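You operate a simulated robot arm through the tools that you are given. There is no shell and no other tool. Be economical: measure what you need, move in short steps, check, and stop when the job is done.

Carry out the task below with a simulated robot arm. There is one attempt and no reset: what you move stays moved.

Task
Put things in order on the long table. At the end: the plum jar is on the green dish; the ivy pot stands where the grey glass cloth stood; the small blue cloth stands where the ivy pot stood; the grey glass cloth stands on top of the brown bowl; the red notebook (marked "MEALS") stands where the small blue cloth stood; whatever was shut is shut again. Leave all else as you found it, and nothing knocked over.
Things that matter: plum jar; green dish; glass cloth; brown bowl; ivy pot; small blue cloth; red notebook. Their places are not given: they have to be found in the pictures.

Only the result counts: the job must be done as asked and must still hold three seconds after the hand-in. Knocking over, shifting, dropping, spilling or breaking anything else fails it.

Robot
A 7-joint arm with a two-finger parallel gripper, fixed in place. Base frame: the origin is at the foot of the arm, x ahead of it, y to its left, z up; the work surface is at about z = 780. Lengths are in mm, angles in rad, forces in N, time in s.
With the tool pointing down near the work surface it reaches from about 220 to 680 mm from the base axis. Its first joint turns from -1.152 to 1.152 rad. Payload 2.4 kg.
Tool frame: the origin (TCP) lies between the finger pads and is the grasp point; the fingertips stand 30 mm ahead of it; z points along the fingers, y is the line along which they close. Largest opening 94 mm; finger width 28, thickness 10; the body of the gripper, 50 by 96 mm, starts 55 mm behind the TCP.
Orientation is that of the tool frame in the base frame, as [roll, pitch, yaw] about the fixed x, y, z axes, in that order (R = Rz(yaw) Ry(pitch) Rx(roll)). With the fingers straight down and closing along the base's y, the tool's x points along the base's -x, its y along +y and its z along -z.

Tools
- The arm moves only by the tool play_rows. Its argument "steps" is a list of rows, each a list of 7 numbers: the turn, a rotation vector about the tool's x, y, z in rad, then the shift along the tool's x, y, z in mm, then the closure, from 0 (fully open) to 1 (shut). In form: [[ax, ay, az, x, y, z, hand], ...]. A call has 1 to 8 rows; each row shifts and turns the commanded pose from where the row before left it, along the tool's axes as they then stand. A row lasts 0.2 s, in which the tool goes at most 50 mm and 0.15 rad; a call with a longer step from one row to the next is refused whole, and so is a gripper value outside its range. A pose out of reach is approached as far as the arm can. The call stops where the force on the tool passes 40 N (or 10 N more than at its start, if that is more) or the arm is blocked; 0.2 s more then pass. Each finger travels about 153 mm/s and halts on what it meets, pressing with about 40 N; the grip force reading is that of the motor and also rises with nothing between the fingers. The clock runs only during rows and for 0.2 s after the last one: add rows that do not move to give the fingers time. The reply holds the time, the measured pose of the TCP, the force on the tool along the base axes, the opening and the grip force, in the units named above and with some noise.
- Cameras (640 x 400 px; columns grow to the right, rows downward): "scene" is fixed at [20.3, 488.2, 1407.8]; the picture's right is [-0.74, -0.68, 0.00], its down [-0.54, 0.59, -0.60] and it looks along [0.41, -0.44, -0.80] (base axes); focal length 364 px, centre (320, 200). "wrist" rides on the gripper at [-37, 0, -58] in the tool frame; the picture's right is [0.00, -1.00, 0.00], its down [0.97, 0.00, -0.24] and it looks along [0.24, 0.00, 0.97] (tool axes); focal length 218 px, centre (320, 200).
- capture(camera): a new picture of that camera. The clock stands still meanwhile.
- pixel_to_xyz(camera, pixels): for up to 12 pixels [column, row] of the newest picture of that camera ("zoom" is the newest enlarged one), the place [x, y, z] in the base frame of the surface seen there, good to about 2 mm, but the place of the scene camera against the robot may be out by one fixed shift of up to 18 mm in any direction. The clock stands still meanwhile.
- close_up(camera, box): a new picture of the part [left, top, right, bottom] of that camera's present view, enlarged. The clock stands still meanwhile.
- close_job(): hands the job in; it is judged then, once.

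Keep the steps short. Do not move on a guess: measure, check each grasp and each placing, and mend mistakes. In all there are 80 turns and 38 pictures (those below and enlarged ones count). Leave the gripper open and the arm clear of the work at the hand-in unless told otherwise, and finish with a single line.

The tools are called as name(argument=value, ...) on one line, values as JSON. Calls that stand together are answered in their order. play_rows: Moves the arm, as the interface text tells. Its arguments: {"type":"object","properties":{"steps":{"type":"array","items":{"type":"array","items":{"type":"number"}}}},"required":["steps"]} The other tools are called the same way: capture (camera) takes a picture; pixel_to_xyz (camera, pixels) gives the place of the surface under pixels of a picture; close_up (camera, box) takes an enlarged picture of a part of a camera's view; close_job () hands the job in.

At the start:

```text
time: 0.0
tool_pos: [286.6, 207.4, 1087.1]
tcp_rot: [-3.141, -0.001, -3.14]
force: [0.6, 0.4, 0.0]
width: 94.3
finger_force: 0.0
```

scene: 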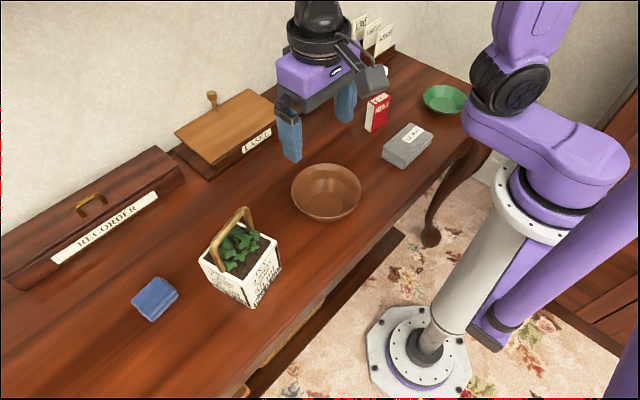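
wrist: 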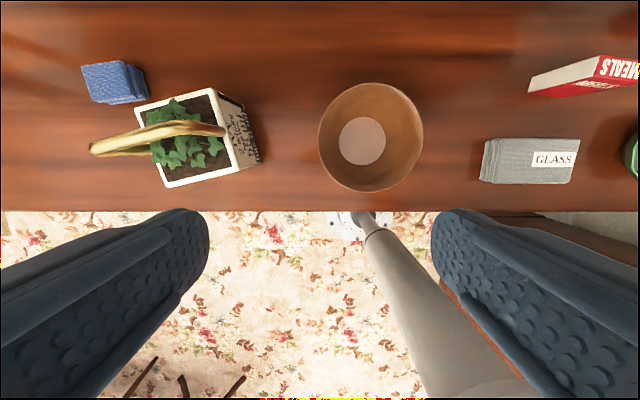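

I see the bowl, ivy pot, blue cloth, glass cloth, red notebook and green dish. The jar isn't in view, so it may be inside one of the two lidded boxes. I'll take enlarged views first.

close_up(camera="scene", box=[0, 70, 300, 330])

close_up(camera="scene", box=[270, 0, 490, 170])

pixel_to_xyz(camera="wrist", pixels=[[110, 78], [135, 97], [205, 145], [125, 142], [362, 141], [370, 85], [418, 135], [500, 160], [560, 175], [575, 72], [632, 155], [300, 30]])

pixel_to_xyz(camera="scene", pixels=[[155, 296], [248, 250], [245, 215], [327, 180], [405, 145], [376, 112], [444, 98], [212, 98], [225, 130], [90, 200], [100, 220], [90, 240]])

```text
1.54 times, centred on (150, 200) of scene
```

zoom: 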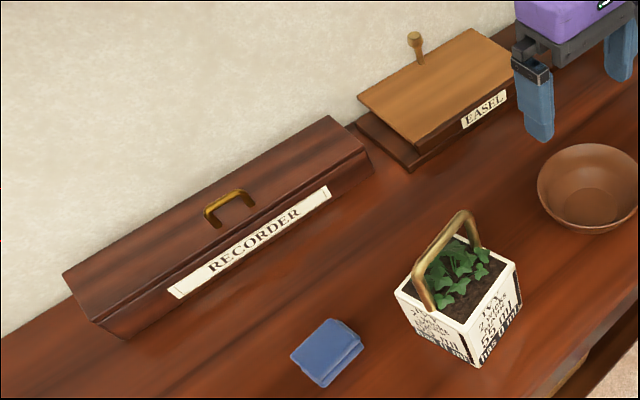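

```text
2.35 times, centred on (380, 85) of scene
```

zoom: 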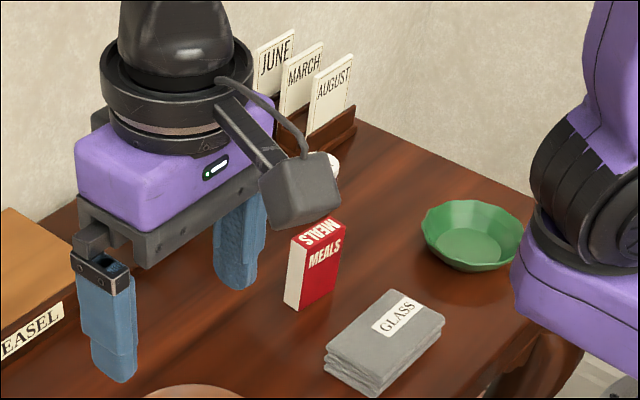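

```text
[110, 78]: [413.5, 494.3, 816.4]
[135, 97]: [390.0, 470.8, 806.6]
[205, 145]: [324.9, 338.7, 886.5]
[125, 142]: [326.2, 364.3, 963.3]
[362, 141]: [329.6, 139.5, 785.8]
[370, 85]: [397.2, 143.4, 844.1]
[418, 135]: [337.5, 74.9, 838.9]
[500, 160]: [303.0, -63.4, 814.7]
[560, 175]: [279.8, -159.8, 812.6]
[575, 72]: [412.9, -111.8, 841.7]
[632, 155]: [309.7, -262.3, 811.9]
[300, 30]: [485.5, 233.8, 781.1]
```

```text
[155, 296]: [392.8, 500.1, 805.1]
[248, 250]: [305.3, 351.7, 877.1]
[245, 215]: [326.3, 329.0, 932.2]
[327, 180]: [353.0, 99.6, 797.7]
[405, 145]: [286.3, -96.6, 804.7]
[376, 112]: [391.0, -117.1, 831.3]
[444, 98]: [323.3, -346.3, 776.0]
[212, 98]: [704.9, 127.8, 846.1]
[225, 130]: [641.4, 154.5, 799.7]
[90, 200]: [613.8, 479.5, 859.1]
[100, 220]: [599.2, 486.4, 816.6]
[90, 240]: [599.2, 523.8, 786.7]
```

Next I move the arm forward and to its right at height, to look at the back right of the table and the area the gripper is hiding.

play_rows(steps=[[0, 0, 0, -15, -38, 0, 0], [0, 0, 0, -15, -38, 0, 0], [0, 0, 0, -15, -38, 0, 0], [0, 0, 0, -15, -38, 0, 0], [0, 0, 0, -15, -38, 0, 0], [0, 0, 0, -15, -38, 0, 0], [0, 0, 0, -15, -38, 0, 0], [0, 0, 0, -15, -38, 0, 0]])

capture(camera="wrist")

capture(camera="scene")

```text
time: 1.8
tool_pos: [408.5, -98.2, 1085.5]
tcp_rot: [-3.141, -0.001, 3.141]
force: [-0.6, 0.1, 0.3]
width: 94.0
finger_force: 0.2
```

```text
33 pictures are left
```

wrist: 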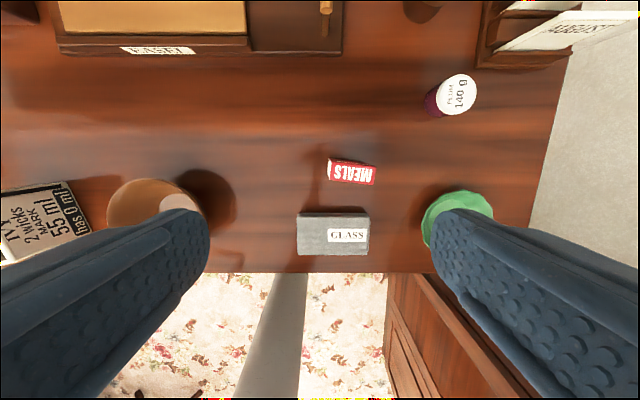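

```text
32 pictures are left
```

scene: 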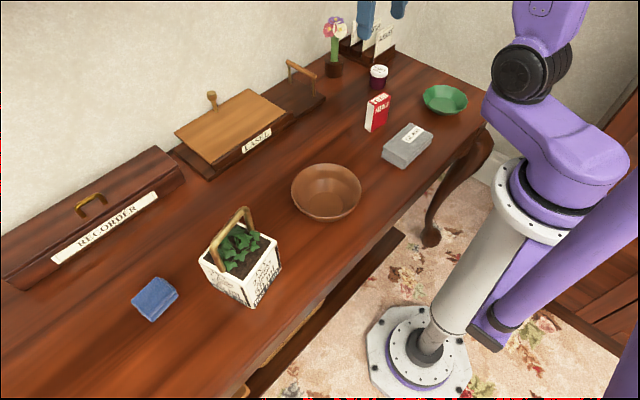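

The plum jar is at wrist (450,95), standing on the table, so no box has to be opened. Next I measure the jar, dish, notebook and glass cloth from the wrist camera.

pixel_to_xyz(camera="wrist", pixels=[[441, 87], [474, 85], [457, 110], [458, 76], [329, 160], [376, 166], [328, 178], [372, 184], [298, 214], [369, 215], [298, 254], [369, 253]])

pixel_to_xyz(camera="scene", pixels=[[378, 70], [378, 85], [424, 97], [466, 97], [444, 85], [447, 113], [444, 99], [383, 156], [404, 167], [409, 124], [432, 134], [372, 101]])

close_up(camera="scene", box=[320, 50, 480, 180])

```text
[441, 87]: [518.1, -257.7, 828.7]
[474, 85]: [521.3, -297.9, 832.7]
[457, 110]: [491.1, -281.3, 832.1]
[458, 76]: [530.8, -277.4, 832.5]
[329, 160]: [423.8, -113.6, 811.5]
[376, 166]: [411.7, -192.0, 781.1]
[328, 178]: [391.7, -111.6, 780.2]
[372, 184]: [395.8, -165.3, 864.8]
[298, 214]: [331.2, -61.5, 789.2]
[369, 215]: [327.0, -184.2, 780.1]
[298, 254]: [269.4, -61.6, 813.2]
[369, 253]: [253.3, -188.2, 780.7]
```

```text
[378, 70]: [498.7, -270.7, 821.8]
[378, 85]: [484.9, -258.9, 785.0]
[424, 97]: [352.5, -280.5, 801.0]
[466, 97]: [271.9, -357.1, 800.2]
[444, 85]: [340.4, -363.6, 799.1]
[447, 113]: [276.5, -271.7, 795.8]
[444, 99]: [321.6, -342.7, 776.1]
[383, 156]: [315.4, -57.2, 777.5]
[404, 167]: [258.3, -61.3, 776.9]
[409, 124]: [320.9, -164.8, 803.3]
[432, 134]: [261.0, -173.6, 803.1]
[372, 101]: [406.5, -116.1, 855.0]
```

```text
3.08 times, centred on (400, 115) of scene
```

zoom: 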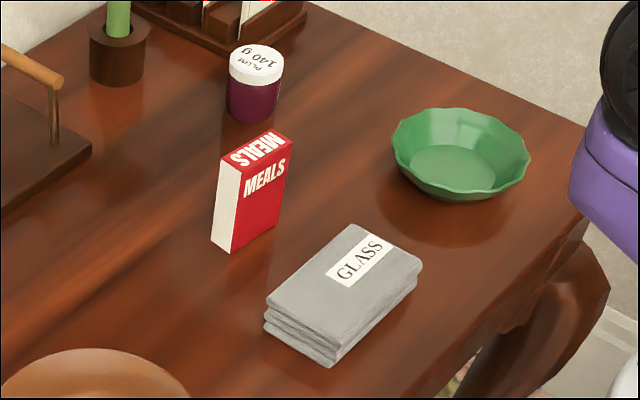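

Jar centre is about (511,-278) with its top at 832. The dish centre, corrected for the scene shift, is about (320,-325). I check the rack's clearance, then move above the jar.

pixel_to_xyz(camera="wrist", pixels=[[485, 66], [520, 66], [560, 60], [500, 45], [600, 15], [422, 12], [425, 105], [323, 45]])

play_rows(steps=[[0, 0, 0, -20.5, -36, 17, 0.3], [0, 0, 0, -20.5, -36, 17, 0.3], [0, 0, 0, -20.5, -36, 17, 0.3], [0, 0, 0, -20.5, -36, 17, 0.3], [0, 0, 0, -20.5, -36, 17, 0.3], [0, 0, 0, 0, 0, 20, 0.3], [0, 0, 0, 0, 0, 0, 0.3]])

capture(camera="wrist")

capture(camera="scene")

```text
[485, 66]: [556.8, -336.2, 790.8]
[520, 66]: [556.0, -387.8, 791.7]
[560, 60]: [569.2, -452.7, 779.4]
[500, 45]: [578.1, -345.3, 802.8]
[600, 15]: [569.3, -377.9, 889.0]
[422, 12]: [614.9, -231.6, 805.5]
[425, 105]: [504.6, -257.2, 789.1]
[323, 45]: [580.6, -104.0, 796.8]
```

```text
time: 3.4
tool_pos: [510.8, -279.2, 982.6]
tcp_rot: [3.141, -0.001, -3.14]
force: [-0.5, 0.3, 0.2]
width: 65.9
finger_force: 0.0
```

```text
30 pictures are left
```

wrist: 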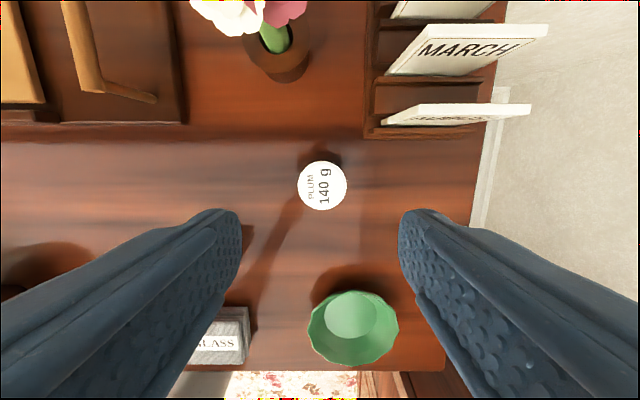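

```text
29 pictures are left
```

scene: 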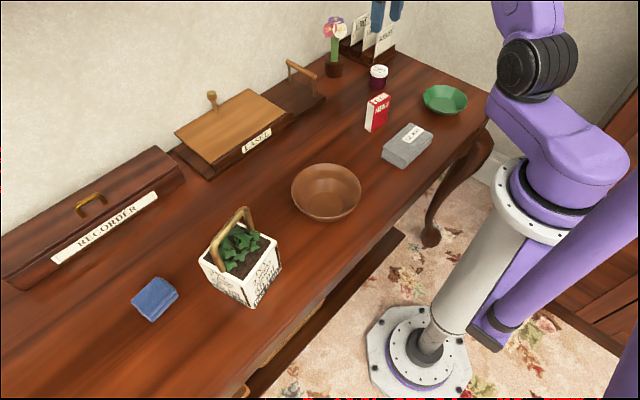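

The gripper is above the jar. I refine the jar and dish positions from this picture.

pixel_to_xyz(camera="wrist", pixels=[[300, 187], [346, 187], [322, 163], [322, 209], [309, 328], [398, 326], [352, 292], [352, 364], [328, 316], [374, 316], [350, 294], [350, 337]])

```text
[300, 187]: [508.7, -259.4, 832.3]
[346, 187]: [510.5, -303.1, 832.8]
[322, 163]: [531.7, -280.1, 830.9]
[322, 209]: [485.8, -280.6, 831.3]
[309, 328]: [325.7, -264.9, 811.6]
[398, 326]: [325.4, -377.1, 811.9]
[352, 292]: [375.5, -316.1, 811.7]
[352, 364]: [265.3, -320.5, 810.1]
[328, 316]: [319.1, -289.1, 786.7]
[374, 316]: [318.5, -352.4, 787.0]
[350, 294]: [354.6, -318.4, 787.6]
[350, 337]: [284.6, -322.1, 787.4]
```

Jar is at (509,-281), 45 mm across. Dish is at (320,-321), floor at 787, rim at 812. I descend to TCP z = 824, staying high enough for the fingers to clear the dish floor later, and close.

play_rows(steps=[[0, 0, 0, 0.5, -0.5, 45, 0.3], [0, 0, 0, 0.5, -0.5, 45, 0.3], [0, 0, 0, 0.5, -0.5, 40, 0.3], [0, 0, 0, 0, 0, 28, 0.3], [0, 0, 0, 0, 0, 0, 0.3], [0, 0, 0, 0, 0, 0, 0.7], [0, 0, 0, 0, 0, 0, 0.7]])

```text
time: 5.0
tool_pos: [506.9, -280.5, 825.0]
tcp_rot: [-3.14, 0.0, -3.141]
force: [0.2, 0.5, 0.0]
width: 48.4
finger_force: 39.8
```

Jar gripped (width 48.4, 39.8 N). I lift it and carry it to above the dish.

play_rows(steps=[[0, 0, 0, 0, 0, -40, 0.7], [0, 0, 0, 0, 0, -40, 0.7], [0, 0, 0, 45, -10, 0, 0.7], [0, 0, 0, 47, -10, 0, 0.7], [0, 0, 0, 47, -10, 0, 0.7], [0, 0, 0, 48, -10.5, 0, 0.7], [0, 0, 0, 0, 0, 0, 0.7], [0, 0, 0, 0, 0, 0, 0.7]])

capture(camera="wrist")

```text
time: 6.8
tool_pos: [321.3, -318.7, 904.5]
tcp_rot: [-3.141, -0.001, 3.141]
force: [-0.3, -0.5, 0.0]
width: 28.0
finger_force: 0.1
```

```text
28 pictures are left
```

wrist: 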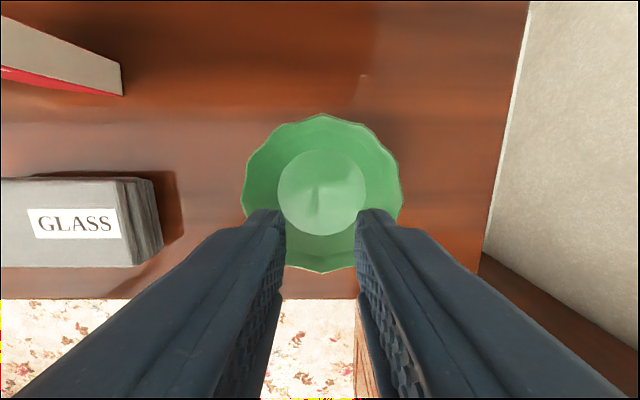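

The width is 28, so the jar isn't held. I look for where it is.

capture(camera="scene")

close_up(camera="scene", box=[320, 40, 480, 140])

```text
27 pictures are left
```

scene: 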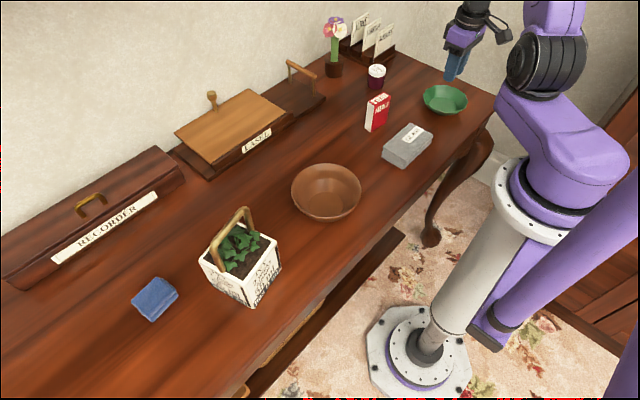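

```text
4.00 times, centred on (400, 90) of scene
```

zoom: 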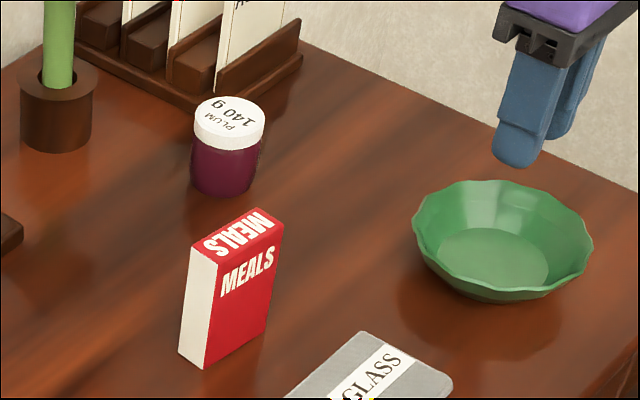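

The jar still stands upright near its old place, so it slipped out during the lift. I go back above it and measure again.

play_rows(steps=[[0, 0, 0, 0, 0, -30, 0.3], [0, 0, 0, -45, 10, 0, 0.3], [0, 0, 0, -45, 10, 0, 0.3], [0, 0, 0, -45, 10, 0, 0.3], [0, 0, 0, -32, 6, 0, 0.3], [0, 0, 0, 0, 0, 0, 0.3]])

capture(camera="wrist")

```text
time: 8.2
tool_pos: [489.0, -284.7, 935.5]
tcp_rot: [-3.141, 0.0, 3.142]
force: [0.4, -0.7, 0.3]
width: 66.0
finger_force: 0.0
```

```text
25 pictures are left
```

wrist: 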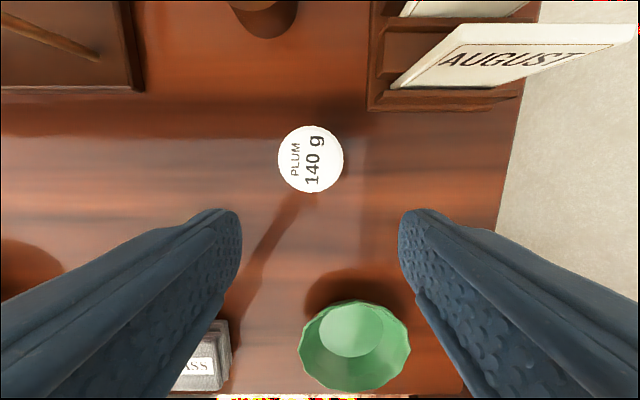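

pixel_to_xyz(camera="wrist", pixels=[[280, 159], [341, 159], [311, 128], [311, 190], [311, 159]])

```text
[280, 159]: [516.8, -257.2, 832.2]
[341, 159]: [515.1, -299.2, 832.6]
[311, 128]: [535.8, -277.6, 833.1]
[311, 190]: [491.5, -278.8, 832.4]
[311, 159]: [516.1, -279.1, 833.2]
```

The jar is at (514.5,-278.5), upright. I grip it lower (TCP z ≈ 815), well centred and with full closure, then lift only a little to check.

play_rows(steps=[[0, 0, 0, -27, 6, 0, 0.3], [0, 0, 0, 0, 0, 45, 0.3], [0, 0, 0, 0, 0, 45, 0.3], [0, 0, 0, 0, 0, 30, 0.3], [0, 0, 0, 0, 0, 0, 0.3], [0, 0, 0, 0, 0, 0, 1], [0, 0, 0, 0, 0, 0, 1], [0, 0, 0, 0, 0, 0, 1]])

capture(camera="wrist")

```text
time: 10.0
tool_pos: [512.9, -277.1, 815.2]
tcp_rot: [3.142, -0.001, -3.14]
force: [-0.7, -0.3, 0.4]
width: 48.0
finger_force: 39.7
```

```text
24 pictures are left
```

wrist: 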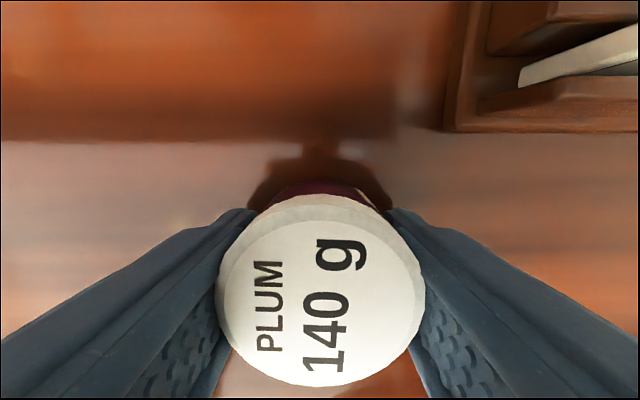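

The jar is centred between the fingers. I lift slowly and read the width.

play_rows(steps=[[0, 0, 0, 0, 0, -4, 1], [0, 0, 0, 0, 0, -6, 1], [0, 0, 0, 0, 0, -8, 1], [0, 0, 0, 0, 0, -10, 1], [0, 0, 0, 0, 0, 0, 1]])

```text
time: 11.2
tool_pos: [514.6, -276.2, 842.6]
tcp_rot: [3.141, 0.0, 3.141]
force: [-0.3, 0.0, -1.5]
width: 47.6
finger_force: 39.8
```

Held (47.6 mm, with weight felt). I raise it and carry it gently to above the dish.

play_rows(steps=[[0, 0, 0, 0, 0, -20, 1], [0, 0, 0, 0, 0, -25, 1], [0, 0, 0, 20, -5, -15, 1], [0, 0, 0, 30, -8, 0, 1], [0, 0, 0, 35, -8, 0, 1], [0, 0, 0, 35, -8, 0, 1], [0, 0, 0, 35, -8, 0, 1], [0, 0, 0, 25, -5, 0, 1]])

play_rows(steps=[[0, 0, 0, 14, -3, 0, 1], [0, 0, 0, 0, 0, 0, 1]])

capture(camera="wrist")

```text
time: 13.0
tool_pos: [336.8, -319.7, 901.9]
tcp_rot: [-3.141, 0.0, -3.141]
force: [0.0, 1.5, -1.5]
width: 47.6
finger_force: 39.8
```

```text
time: 13.6
tool_pos: [321.1, -322.5, 904.5]
tcp_rot: [-3.141, 0.0, 3.141]
force: [0.1, -0.3, -2.2]
width: 47.6
finger_force: 40.0
```

```text
23 pictures are left
```

wrist: 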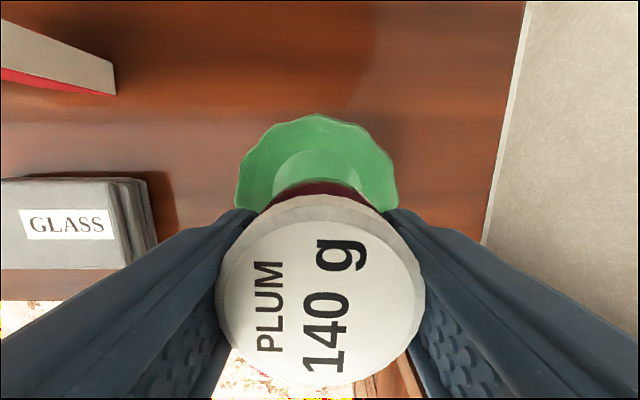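

The jar sits over the dish centre with an unchanged grip. I lower to TCP ≈ 823, just touching.

play_rows(steps=[[0, 0, 0, 0, 0, 35, 1], [0, 0, 0, 0, 0, 30, 1], [0, 0, 0, 0, 0, 10, 1], [0, 0, 0, 0, 0, 4, 1], [0, 0, 0, 0, 0, 2, 1], [0, 0, 0, 0, 0, 0, 1]])

```text
time: 14.6
tool_pos: [321.8, -323.5, 826.3]
tcp_rot: [-3.137, 0.0, -3.14]
force: [-3.8, 4.8, 15.2]
width: 47.9
finger_force: 40.3
stopped in row 4: the force on the tool passed its limit (the readings are from after the stop); the commanded pose is now the measured one
```

Contact at TCP z 826. I check what touches.

close_up(camera="scene", box=[390, 40, 500, 130])

```text
4.44 times, centred on (445, 85) of scene
```

zoom: 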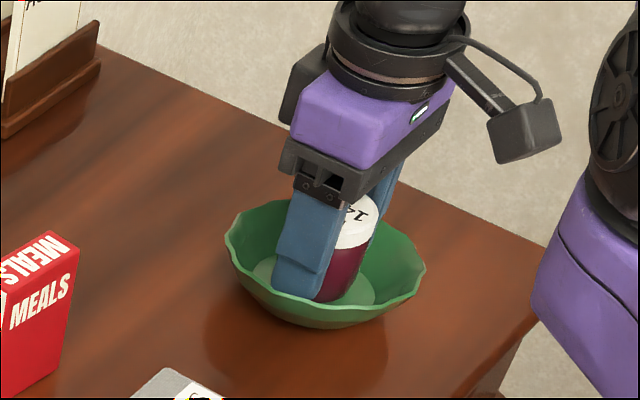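

The jar is about at the dish floor, with a finger near the dish side. I back off 1 mm, release with a small opening, then rise.

play_rows(steps=[[0, 0, 0, 0, 0, -1, 1], [0, 0, 0, 0, 0, 0, 0.44], [0, 0, 0, 0, 0, 0, 0.44], [0, 0, 0, 0, 0, -15, 0.44], [0, 0, 0, 0, 0, -25, 0.42], [0, 0, 0, 0, 0, -40, 0.4], [0, 0, 0, 0, 0, -40, 0.4]])

close_up(camera="scene", box=[360, 50, 490, 180])

capture(camera="wrist")

```text
time: 16.2
tool_pos: [322.7, -323.9, 946.4]
tcp_rot: [-3.137, 0.002, 3.141]
force: [0.7, 0.4, -0.6]
width: 56.5
finger_force: 0.0
```

```text
3.08 times, centred on (425, 115) of scene
```

zoom: 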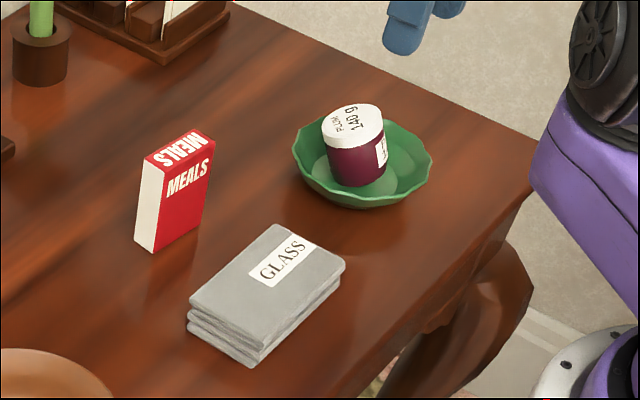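

```text
20 pictures are left
```

wrist: 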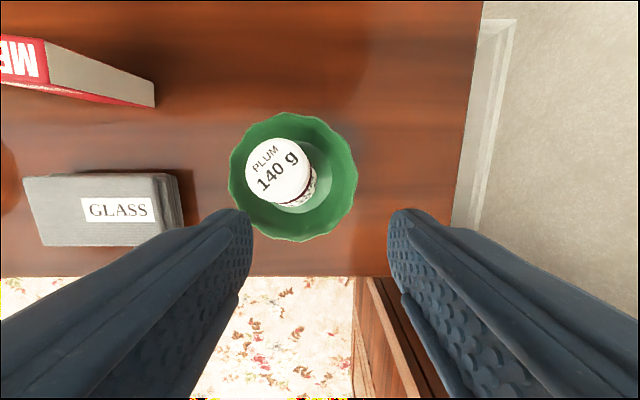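

The jar leans against the dish's +y side and needs righting. I measure it.

pixel_to_xyz(camera="wrist", pixels=[[248, 170], [305, 168], [278, 140], [280, 201], [278, 170], [230, 178], [357, 175], [293, 113], [295, 240], [310, 175], [315, 195], [305, 205]])

```text
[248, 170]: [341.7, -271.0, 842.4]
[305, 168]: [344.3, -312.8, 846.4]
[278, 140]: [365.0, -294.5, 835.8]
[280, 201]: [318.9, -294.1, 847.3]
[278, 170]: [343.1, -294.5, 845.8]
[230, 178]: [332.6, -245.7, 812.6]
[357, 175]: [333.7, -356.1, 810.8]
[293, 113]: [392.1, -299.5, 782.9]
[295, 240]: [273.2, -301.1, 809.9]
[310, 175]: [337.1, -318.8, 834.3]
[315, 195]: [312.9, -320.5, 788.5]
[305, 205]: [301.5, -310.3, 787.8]
```

The dish has shifted about 20 mm, to around (330,-301), and the jar leans towards +x. I'll turn the gripper 90° to close along x, above the dish rim, so the pads can straighten the jar by its lid. I rotate first at height.

play_rows(steps=[[0, 0, -0.15, 0, 0, 0, 0.2], [0, 0, -0.15, 0, 0, 0, 0.2], [0, 0, -0.15, 0, 0, 0, 0.2], [0, 0, -0.15, 0, 0, 0, 0.2], [0, 0, -0.15, 0, 0, 0, 0.2], [0, 0, -0.15, 0, 0, 0, 0.2], [0, 0, -0.15, 0, 0, 0, 0.2], [0, 0, -0.15, 0, 0, 0, 0.2]])

play_rows(steps=[[0, 0, -0.15, 0, 0, 0, 0.2], [0, 0, -0.15, 0, 0, 0, 0.2], [0, 0, -0.071, 0, 0, 0, 0.2], [0, 0, 0, 0, 0, 0, 0.2]])

capture(camera="wrist")

```text
time: 18.0
tool_pos: [321.4, -323.6, 947.1]
tcp_rot: [-3.137, -0.003, -1.94]
force: [-0.8, -0.4, -0.9]
width: 75.4
finger_force: 0.1
```

```text
time: 19.0
tool_pos: [321.9, -323.5, 947.2]
tcp_rot: [-3.138, -0.003, -1.571]
force: [-0.4, -0.3, -0.2]
width: 75.4
finger_force: 0.1
```

```text
19 pictures are left
```

wrist: 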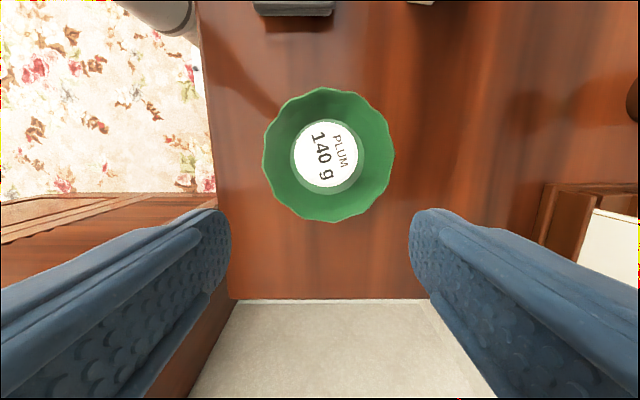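

The jar now looks upright and settled. I measure it.

pixel_to_xyz(camera="wrist", pixels=[[298, 153], [353, 153], [326, 124], [326, 180], [326, 153], [264, 155], [393, 155], [328, 90], [328, 220]])

close_up(camera="scene", box=[360, 50, 490, 180])

```text
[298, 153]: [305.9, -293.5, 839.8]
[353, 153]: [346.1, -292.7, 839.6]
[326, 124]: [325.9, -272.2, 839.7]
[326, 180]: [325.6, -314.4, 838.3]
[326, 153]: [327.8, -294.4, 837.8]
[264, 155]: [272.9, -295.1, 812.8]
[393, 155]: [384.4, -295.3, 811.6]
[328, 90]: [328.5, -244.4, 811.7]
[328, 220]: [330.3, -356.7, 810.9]
```

```text
3.08 times, centred on (425, 115) of scene
```

zoom: 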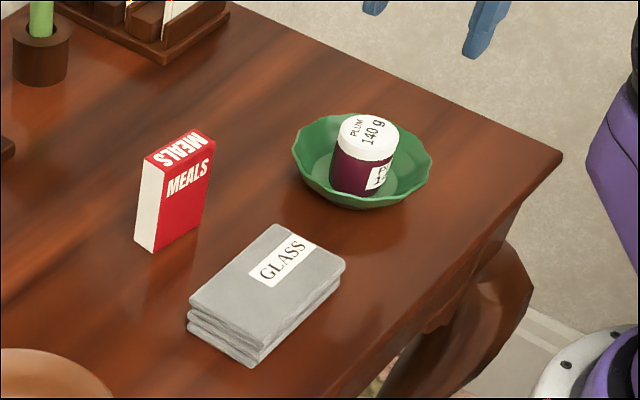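

The jar is upright in the dish: lid flat at z 839, centre (326,-294). The earlier picture caught it mid-wobble. The dish drifted about (+9,+20) mm, so I'll nudge it back with closed fingers at the rim. First I position on its +y side.

play_rows(steps=[[0, 0, 0, -36, -2, 0, 1], [0, 0, 0, -36, -2, 0, 1], [0, 0, 0, -36.5, -3, 0, 1], [0, 0, 0, 0, 0, 0, 1], [0, 0, 0, 0, 0, 40, 1], [0, 0, 0, 0, 0, 40, 1], [0, 0, 0, 0, 0, 40, 1], [0, 0, 0, 0, 0, 0, 1]])

play_rows(steps=[[0, 0, 0, 10, 0, 0, 1], [0, 0, 0, 6, 0, 0, 1], [0, 0, 0, 4, 0, 0, 1], [0, 0, 0, 4, 0, 0, 1], [0, 0, 0, 4, 0, 0, 1], [0, 0, 0, 3, 0, 0, 1], [0, 0, 0, 2, 0, 0, 1], [0, 0, 0, 0, 0, 0, 1]])

```text
time: 20.8
tool_pos: [328.3, -214.9, 827.7]
tcp_rot: [-3.138, -0.001, -1.572]
force: [0.6, -0.4, -0.7]
width: 0.0
finger_force: 33.2
```

```text
time: 22.6
tool_pos: [328.0, -248.3, 827.4]
tcp_rot: [-3.139, -0.002, -1.573]
force: [-0.1, 0.7, -0.1]
width: 0.0
finger_force: 32.7
```

Pushed in y to where it should be. Next I go round to the +x side and nudge the dish -x by about 9 mm.

play_rows(steps=[[0, 0, 0, -12, 0, 0, 1], [0, 0, 0, 0, -40, 0, 1], [0, 0, 0, 0, -39, 0, 1], [0, 0, 0, 42, 0, 0, 1], [0, 0, 0, 42, 0, 0, 1], [0, 0, 0, 0, 5, 0, 1], [0, 0, 0, 0, 4, 0, 1], [0, 0, 0, 0, 0, 0, 1]])

play_rows(steps=[[0, 0, 0, 0, 3, 0, 1], [0, 0, 0, 0, 3, 0, 1], [0, 0, 0, 0, 3, 0, 1], [0, 0, 0, 0, 2.5, 0, 1], [0, 0, 0, 0, 0, 0, 1], [0, 0, 0, 0, -12, 0, 1], [0, 0, 0, 0, 0, -45, 1], [0, 0, 0, 0, 0, -45, 0.4]])

capture(camera="scene")

pixel_to_xyz(camera="scene", pixels=[[424, 97], [466, 97], [444, 84], [447, 113]])

```text
time: 24.4
tool_pos: [399.3, -324.5, 825.4]
tcp_rot: [-3.138, -0.004, -1.572]
force: [0.5, 0.3, -0.4]
width: 0.3
finger_force: 32.8
```

```text
time: 26.2
tool_pos: [399.4, -322.1, 916.0]
tcp_rot: [-3.14, -0.005, -1.571]
force: [0.4, 0.0, 0.2]
width: 56.6
finger_force: 0.1
```

```text
17 pictures are left
```

scene: 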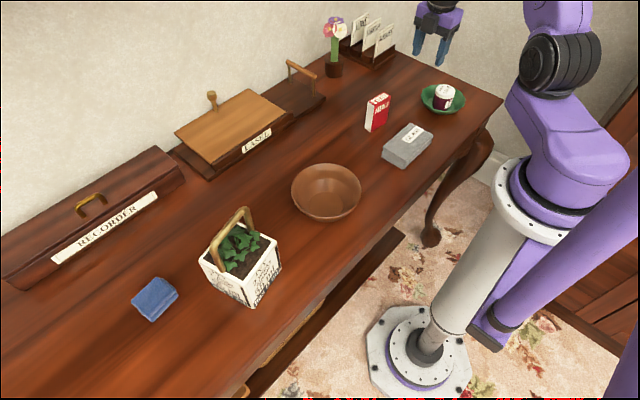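

```text
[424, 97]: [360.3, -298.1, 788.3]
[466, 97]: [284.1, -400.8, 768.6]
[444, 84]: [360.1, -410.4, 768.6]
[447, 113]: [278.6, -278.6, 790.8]
```

I check the dish's outline up close.

close_up(camera="scene", box=[380, 60, 500, 135])

```text
5.33 times, centred on (440, 98) of scene
```

zoom: 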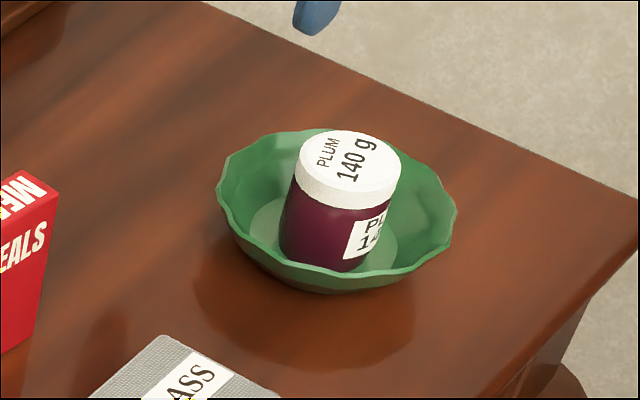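

The jar is upright in the dish, and the dish is within about 4 mm of its original place. Next is the glass cloth: I move above it, around (299,-121), and look. The fingers already close along x, across its 60 mm side.

play_rows(steps=[[0, 0, 0, 0, 0, -20, 0], [0, 0, 0, -40, 20, -8, 0], [0, 0, 0, -40, 20, -8, 0], [0, 0, 0, -40, 20, -8, 0], [0, 0, 0, -40, 20, -8, 0], [0, 0, 0, -41, 20, -8, 0], [0, 0, 0, 0, 0, 0, 0]])

capture(camera="wrist")

```text
time: 27.8
tool_pos: [298.8, -117.5, 976.5]
tcp_rot: [-3.139, -0.002, -1.574]
force: [0.1, -0.7, 0.3]
width: 94.0
finger_force: 0.1
```

```text
15 pictures are left
```

wrist: 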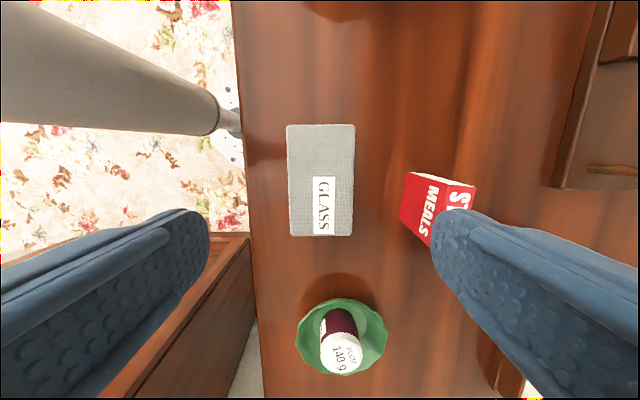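

pixel_to_xyz(camera="wrist", pixels=[[288, 127], [353, 127], [291, 234], [351, 234], [320, 180], [287, 180], [354, 180], [410, 174], [475, 185], [403, 214], [430, 243], [445, 180]])

```text
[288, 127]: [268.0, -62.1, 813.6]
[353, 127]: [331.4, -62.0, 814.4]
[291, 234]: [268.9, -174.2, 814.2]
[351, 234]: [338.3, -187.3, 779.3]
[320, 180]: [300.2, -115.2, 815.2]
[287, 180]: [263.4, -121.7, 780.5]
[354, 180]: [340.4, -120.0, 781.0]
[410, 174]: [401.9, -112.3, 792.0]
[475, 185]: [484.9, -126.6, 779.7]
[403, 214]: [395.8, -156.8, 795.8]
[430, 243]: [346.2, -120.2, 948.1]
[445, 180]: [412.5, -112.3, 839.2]
```

Cloth centre is (299.5,-118), 65 × 114 mm, top at 814. I descend to TCP z 816 and close fully.

play_rows(steps=[[0, 0, 0, 0.5, -0.7, 45, 0], [0, 0, 0, 0, 0, 45, 0], [0, 0, 0, 0, 0, 45, 0], [0, 0, 0, 0, 0, 25, 0], [0, 0, 0, 0, 0, 0, 0], [0, 0, 0, 0, 0, 0, 1], [0, 0, 0, 0, 0, 0, 1], [0, 0, 0, 0, 0, 0, 1]])

play_rows(steps=[[0, 0, 0, 0, 0, -5, 1], [0, 0, 0, 0, 0, -8, 1], [0, 0, 0, 0, 0, -12, 1], [0, 0, 0, 0, 0, 0, 1]])

```text
time: 29.6
tool_pos: [301.5, -118.3, 822.6]
tcp_rot: [-3.138, -0.004, -1.571]
force: [0.9, 0.8, -0.3]
width: 66.9
finger_force: 40.2
out of reach, approached as far as the arm can: row 3
```

```text
time: 30.6
tool_pos: [300.4, -119.6, 846.5]
tcp_rot: [-3.14, -0.004, -1.573]
force: [-0.7, -0.1, -0.1]
width: 67.2
finger_force: 40.4
```

Gripped (67 mm) and rising. I raise it further and measure the bowl's rim in the scene picture.

play_rows(steps=[[0, 0, 0, 0, 0, -35, 1], [0, 0, 0, 0, 0, -40, 1], [0, 0, 0, 0, 0, 0, 1]])

capture(camera="scene")

pixel_to_xyz(camera="scene", pixels=[[293, 185], [359, 185], [327, 165], [309, 170], [347, 170], [325, 190], [398, 160], [411, 138], [377, 95], [236, 240], [275, 240], [252, 290]])

```text
time: 31.4
tool_pos: [299.9, -116.6, 919.4]
tcp_rot: [-3.139, -0.003, -1.572]
force: [0.2, 0.1, -0.3]
width: 66.9
finger_force: 39.9
```

```text
14 pictures are left
```

scene: 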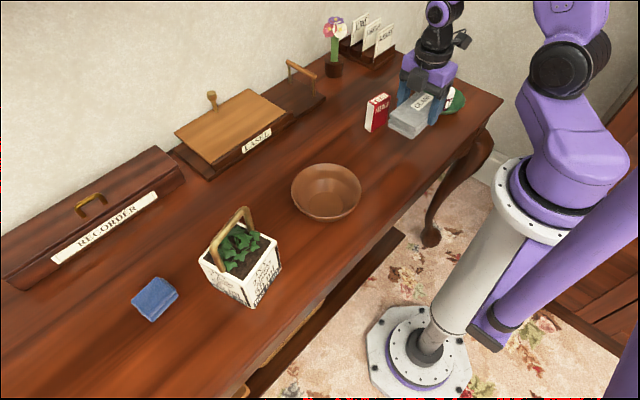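

```text
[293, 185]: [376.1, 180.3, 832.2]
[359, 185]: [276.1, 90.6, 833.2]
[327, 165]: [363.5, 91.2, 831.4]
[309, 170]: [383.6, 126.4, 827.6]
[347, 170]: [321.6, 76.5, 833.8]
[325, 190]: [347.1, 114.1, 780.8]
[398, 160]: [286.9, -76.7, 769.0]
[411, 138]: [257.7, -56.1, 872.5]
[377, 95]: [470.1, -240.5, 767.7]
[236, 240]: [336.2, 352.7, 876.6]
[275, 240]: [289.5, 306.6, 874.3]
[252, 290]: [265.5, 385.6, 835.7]
```

The scene shows the cloth held level. The bowl centre from the first wrist view is (331,140), with the rim at 844. I carry the cloth over it.

play_rows(steps=[[0, 0, 0, -30, -5, -5, 1], [0, 0, 0, -42, -5, 0, 1], [0, 0, 0, -45, -5, 0, 1], [0, 0, 0, -45, -5, 0, 1], [0, 0, 0, -45, -5, 0, 1], [0, 0, 0, -32, -4, 0, 1], [0, 0, 0, -17.6, -2, 0, 1], [0, 0, 0, 0, 0, 0, 1]])

close_up(camera="scene", box=[240, 90, 420, 240])

```text
time: 33.2
tool_pos: [329.8, 134.2, 927.7]
tcp_rot: [-3.138, -0.004, -1.572]
force: [0.3, 0.1, 1.1]
width: 67.1
finger_force: 40.1
```

```text
2.67 times, centred on (330, 165) of scene
```

zoom: 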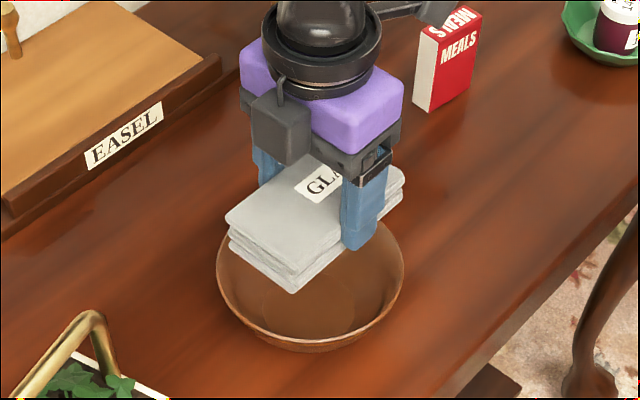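

Held well. I correct +6 mm in y and lower until the cloth touches the rim (TCP about 883).

play_rows(steps=[[0, 0, 0, -5.8, -1.2, 15, 1], [0, 0, 0, 0, 0, 15, 1], [0, 0, 0, 0, 0, 6, 1], [0, 0, 0, 0, 0, 3, 1], [0, 0, 0, 0, 0, 3, 1], [0, 0, 0, 0, 0, 2, 1], [0, 0, 0, 0, 0, 2, 1], [0, 0, 0, 0, 0, 0, 1]])

```text
time: 34.4
tool_pos: [332.6, 143.2, 885.1]
tcp_rot: [-3.139, -0.003, -1.572]
force: [-3.3, -1.4, 17.0]
width: 66.6
finger_force: 39.8
stopped in row 6: the force on the tool passed its limit (the readings are from after the stop); the commanded pose is now the measured one
```

Contact at the rim as expected. I back off slightly, open, wait, then rise slowly.

play_rows(steps=[[0, 0, 0, 0, 0, -0.5, 1], [0, 0, 0, 0, 0, 0, 0.22], [0, 0, 0, 0, 0, 0, 0.22], [0, 0, 0, 0, 0, 0, 0.22], [0, 0, 0, 0, 0, -8, 0.22], [0, 0, 0, 0, 0, -20, 0.22], [0, 0, 0, 0, 0, -35, 0.2], [0, 0, 0, 0, 0, -40, 0.2]])

close_up(camera="scene", box=[190, 90, 420, 320])

```text
time: 36.2
tool_pos: [333.0, 140.5, 989.7]
tcp_rot: [-3.138, -0.004, -1.573]
force: [0.0, 0.6, 0.1]
width: 75.0
finger_force: 0.1
```

```text
1.74 times, centred on (305, 205) of scene
```

zoom: 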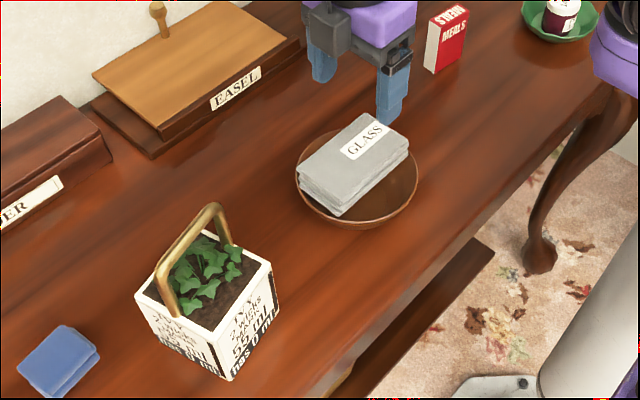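

The glass cloth lies level on the bowl. Next is the pot: its handle bar runs along y near x≈326, z≈963, so the present finger direction suits it. I rise and move over it to look.

play_rows(steps=[[0, 0, 0, 0, 0, -45, 0], [0, 0, 0, -20, 2, -40, 0], [0, 0, 0, -45, 2, 0, 0], [0, 0, 0, -45, 2, 0, 0], [0, 0, 0, -45, 2, 0, 0], [0, 0, 0, -45, 0, 0, 0], [0, 0, 0, 0, 0, 0, 0]])

capture(camera="wrist")

```text
time: 37.8
tool_pos: [325.0, 345.9, 1073.4]
tcp_rot: [-3.138, -0.004, -1.572]
force: [-0.2, 1.3, -0.4]
width: 94.0
finger_force: 0.2
```

```text
11 pictures are left
```

wrist: 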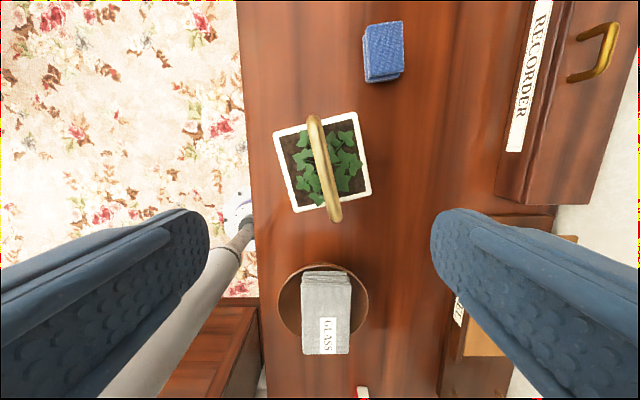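

pixel_to_xyz(camera="wrist", pixels=[[315, 125], [320, 150], [325, 175], [332, 205], [335, 217], [276, 134], [355, 114], [369, 192], [296, 210], [366, 28], [402, 24], [386, 50]])

close_up(camera="wrist", box=[250, 0, 420, 230])

```text
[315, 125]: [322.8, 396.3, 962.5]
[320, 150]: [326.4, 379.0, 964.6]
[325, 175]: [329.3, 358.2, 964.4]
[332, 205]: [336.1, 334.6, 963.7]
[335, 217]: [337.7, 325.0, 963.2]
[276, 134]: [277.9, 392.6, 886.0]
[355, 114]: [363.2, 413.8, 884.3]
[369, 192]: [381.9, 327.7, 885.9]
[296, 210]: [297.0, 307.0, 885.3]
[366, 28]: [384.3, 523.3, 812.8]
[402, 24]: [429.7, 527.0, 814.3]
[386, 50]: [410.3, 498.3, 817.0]
```

```text
1.74 times, centred on (335, 115) of wrist
```

zoom: 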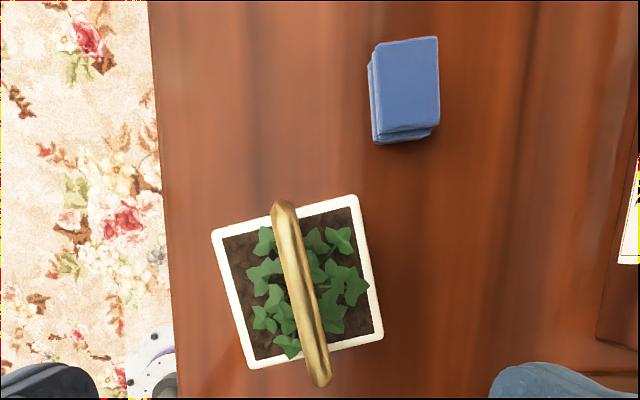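

Pot centre is (330,360), with its handle along 12° off y and its bar top at 964. I centre over the handle, turn the gripper 12°, descend to TCP z≈957 and close on the bar.

play_rows(steps=[[0, 0, 0, -14.3, -5, 0, 0], [0, 0, -0.105, 0, 0, 0, 0], [0, 0, -0.105, 0, 0, 30, 0.3], [0, 0, 0, 0, 0, 45, 0.3], [0, 0, 0, 0, 0, 41, 0.3], [0, 0, 0, 0, 0, 0, 0.3]])

capture(camera="wrist")

```text
time: 39.2
tool_pos: [330.0, 358.6, 954.9]
tcp_rot: [-3.138, -0.004, -1.362]
force: [-0.9, 0.5, 0.1]
width: 65.7
finger_force: 0.1
```

```text
9 pictures are left
```

wrist: 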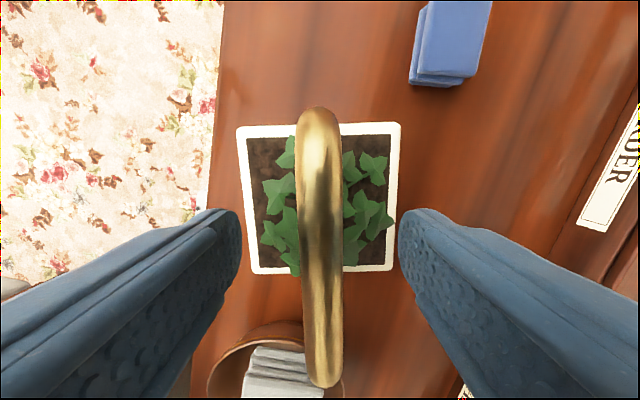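

Well aligned. I close and lift slightly to test.

play_rows(steps=[[0, 0, 0, 0, 0, 0, 1], [0, 0, 0, 0, 0, 0, 1], [0, 0, 0, 0, 0, 0, 1], [0, 0, 0, 0, 0, -3, 1], [0, 0, 0, 0, 0, -4, 1], [0, 0, 0, 0, 0, -6, 1], [0, 0, 0, 0, 0, -7, 1], [0, 0, 0, 0, 0, 0, 1]])

```text
time: 41.0
tool_pos: [330.7, 358.8, 977.4]
tcp_rot: [-3.139, -0.003, -1.362]
force: [0.0, -0.8, -4.2]
width: 15.7
finger_force: 39.8
```

Pot held (15.7 mm, weight felt). I lift it well clear of the bowl and cloth, then carry it smoothly.

play_rows(steps=[[0, 0, 0, 0, 0, -15, 1], [0, 0, 0, 0, 0, -25, 1], [0, 0, 0, 0, 0, -30, 1], [0, 0, 0, 0, 0, -30, 1], [0, 0, 0, 10, 2.8, -15, 1], [0, 0, 0, 20, 5.6, 0, 1], [0, 0, 0, 30, 8.5, 0, 1], [0, 0, 0, 35, 9.9, 0, 1]])

play_rows(steps=[[0, 0, 0, 40, 11.3, 0, 1], [0, 0, 0, 40, 11.3, 0, 1], [0, 0, 0, 40, 11.3, 0, 1], [0, 0, 0, 40, 11.3, 0, 1], [0, 0, 0, 40, 11.3, 0, 1], [0, 0, 0, 40, 11.3, 0, 1], [0, 0, 0, 40, 11.3, 0, 1], [0, 0, 0, 30, 8.5, 0, 1]])

play_rows(steps=[[0, 0, 0, 25, 7, 0, 1], [0, 0, 0, 15, 4.2, 0, 1], [0, 0, 0, 10, 2.8, 0, 1], [0, 0, 0, 4.8, 1.3, 0, 1], [0, 0, 0, 0, 0, 0, 1], [0, 0, 0, 0, 0, 0, 1]])

```text
time: 42.8
tool_pos: [326.8, 258.5, 1092.4]
tcp_rot: [-3.138, -0.002, -1.362]
force: [-0.2, -0.6, -4.7]
width: 15.8
finger_force: 39.8
```

```text
time: 44.6
tool_pos: [300.6, -64.5, 1095.2]
tcp_rot: [-3.137, -0.003, -1.361]
force: [0.0, -0.2, -5.1]
width: 16.0
finger_force: 40.1
```

```text
time: 46.0
tool_pos: [297.3, -118.3, 1093.1]
tcp_rot: [-3.138, -0.004, -1.361]
force: [-0.3, 0.1, -3.7]
width: 15.7
finger_force: 39.7
```

At (297,-118). I lower, slowly at the end.

play_rows(steps=[[0, 0, 0, 0.5, -2, 30, 1], [0, 0, 0, 0, 0, 40, 1], [0, 0, 0, 0, 0, 35, 1], [0, 0, 0, 0, 0, 20, 1], [0, 0, 0, 0, 0, 6, 1], [0, 0, 0, 0, 0, 2, 1], [0, 0, 0, 0, 0, 0, 1], [0, 0, 0, 0, 0, 0, 1]])

play_rows(steps=[[0, 0, 0, 0, 0, 1.5, 1], [0, 0, 0, 0, 0, 1.5, 1], [0, 0, 0, 0, 0, 1.5, 1], [0, 0, 0, 0, 0, 0, 1]])

```text
time: 47.8
tool_pos: [300.6, -119.3, 958.8]
tcp_rot: [-3.139, -0.004, -1.363]
force: [0.0, -0.4, -4.5]
width: 15.8
finger_force: 40.2
```

```text
time: 48.8
tool_pos: [300.7, -119.6, 956.7]
tcp_rot: [-3.139, -0.002, -1.362]
force: [0.4, -0.3, -3.5]
width: 15.8
finger_force: 39.7
```

play_rows(steps=[[0, 0, 0, 0, 0, 1, 1], [0, 0, 0, 0, 0, 1, 1], [0, 0, 0, 0, 0, 0, 1]])

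```text
time: 49.6
tool_pos: [300.8, -119.7, 953.3]
tcp_rot: [-3.136, -0.003, -1.361]
force: [-3.0, 4.5, 34.4]
width: 16.0
finger_force: 39.8
```

The pot is on the table. I ease the pressure, open, wait and rise.

play_rows(steps=[[0, 0, 0, 0, 0, -1.3, 1], [0, 0, 0, 0, 0, 0, 0.5], [0, 0, 0, 0, 0, 0, 0.5], [0, 0, 0, 0, 0, 0, 0.5], [0, 0, 0, 0, 0, -10, 0.5], [0, 0, 0, 0, 0, -30, 0.5], [0, 0, 0, 0, 0, -45, 0.5], [0, 0, 0, 0, 0, -45, 0.5]])

capture(camera="scene")

```text
time: 51.4
tool_pos: [299.5, -124.3, 1088.6]
tcp_rot: [-3.138, -0.004, -1.363]
force: [1.1, -0.6, -0.2]
width: 46.9
finger_force: 0.0
```

```text
8 pictures are left
```

scene: 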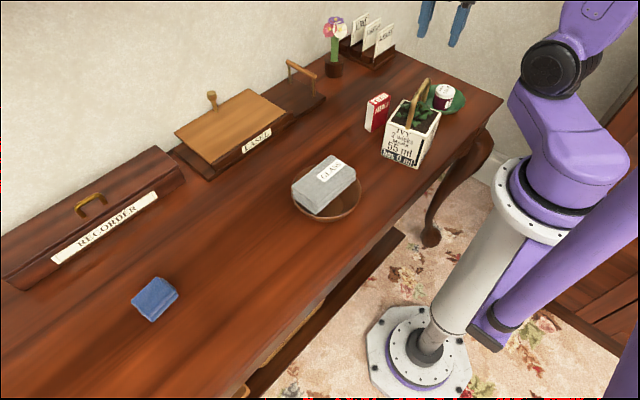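

The pot stands where the glass cloth was, clear of the notebook and dish. I go to the blue cloth, near (408,499).

play_rows(steps=[[0, 0, 0, -30, -12, 0, 0], [0, 0, 0, -42, -17, 0, 0], [0, 0, 0, -42, -17, 0, 0], [0, 0, 0, -42, -17, 0, 0], [0, 0, 0, -42, -17, 0, 0], [0, 0, 0, -42, -17, 0, 0], [0, 0, 0, -42, -17, 0, 0], [0, 0, 0, -42, -17, 0, 0]])

play_rows(steps=[[0, 0, 0, -42, -17, 0, 0], [0, 0, 0, -42, -17, 0, 0], [0, 0, 0, -42, -17, 20, 0], [0, 0, 0, -42, -17, 20, 0], [0, 0, 0, -42, -17, 20, 0], [0, 0, 0, -34, -15, 30, 0], [0, 0, 0, 0, 0, 30, 0], [0, 0, 0, 0, 0, 0, 0]])

capture(camera="wrist")

```text
time: 53.2
tool_pos: [362.8, 222.9, 1087.1]
tcp_rot: [-3.137, -0.005, -1.365]
force: [0.5, 0.4, 0.1]
width: 93.9
finger_force: 0.1
```

```text
time: 55.0
tool_pos: [406.5, 485.6, 967.9]
tcp_rot: [-3.138, -0.004, -1.362]
force: [-0.4, -0.1, 0.3]
width: 93.9
finger_force: 0.1
```

```text
7 pictures are left
```

wrist: 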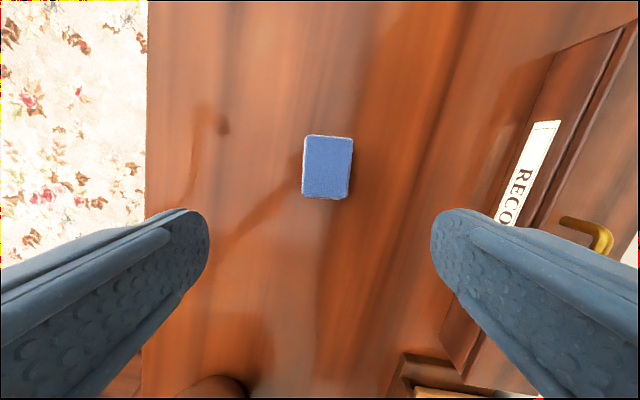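

pixel_to_xyz(camera="wrist", pixels=[[306, 138], [350, 140], [346, 196], [304, 194], [327, 167], [500, 210], [470, 300]])

```text
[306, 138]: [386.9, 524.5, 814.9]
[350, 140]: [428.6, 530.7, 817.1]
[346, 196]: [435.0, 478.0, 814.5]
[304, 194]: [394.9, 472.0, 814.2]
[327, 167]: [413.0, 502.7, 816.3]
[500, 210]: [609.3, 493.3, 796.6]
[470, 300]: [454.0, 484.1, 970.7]
```

Blue cloth centre is (411.5,501), turned about 8.5°. I align, descend to TCP ≈ 816 and close.

play_rows(steps=[[0, 0, 0, -14.3, -8.1, 0, 0], [0, 0, 0.06, 0, 0, 45, 0], [0, 0, 0, 0, 0, 45, 0], [0, 0, 0, 0, 0, 40, 0], [0, 0, 0, 0, 0, 21, 0], [0, 0, 0, 0, 0, 0, 0], [0, 0, 0, 0, 0, 0, 1], [0, 0, 0, 0, 0, 0, 1]])

play_rows(steps=[[0, 0, 0, 0, 0, 0, 1], [0, 0, 0, 0, 0, -5, 1], [0, 0, 0, 0, 0, -10, 1], [0, 0, 0, 0, 0, -20, 1], [0, 0, 0, 0, 0, -20, 1], [0, 0, 0, 0, 0, 0, 1]])

```text
time: 56.8
tool_pos: [414.0, 499.7, 813.8]
tcp_rot: [-3.137, -0.003, -1.422]
force: [-0.3, 0.2, 0.4]
width: 48.8
finger_force: 39.8
```

```text
time: 58.2
tool_pos: [411.8, 499.6, 868.2]
tcp_rot: [-3.137, -0.003, -1.42]
force: [-0.6, 0.2, -0.4]
width: 49.0
finger_force: 40.2
```

Held (49 mm). I carry it to the pot's former spot, (330,360), and lower.

play_rows(steps=[[0, 0, 0, 20, 16, 0, 1], [0, 0, 0, 31, 25, 0, 1], [0, 0, 0, 31, 25, 0, 1], [0, 0, 0, 28, 23, 0, 1], [0, 0, 0, 15.8, 12.9, 0, 1], [0, 0, 0, 0, 0, 25, 1], [0, 0, 0, 0, 0, 18, 1], [0, 0, 0, 0, 0, 5, 1]])

play_rows(steps=[[0, 0, 0, 0, 0, 1, 1], [0, 0, 0, 0, 0, 1, 1], [0, 0, 0, 0, 0, 1, 1], [0, 0, 0, 0, 0, 0, 1]])

```text
time: 60.0
tool_pos: [331.6, 359.3, 820.0]
tcp_rot: [-3.137, -0.003, -1.423]
force: [-0.1, 1.0, -0.5]
width: 48.9
finger_force: 40.2
```

```text
time: 61.0
tool_pos: [332.3, 360.0, 816.7]
tcp_rot: [-3.138, -0.002, -1.423]
force: [-0.5, 0.4, 0.6]
width: 48.9
finger_force: 39.7
```

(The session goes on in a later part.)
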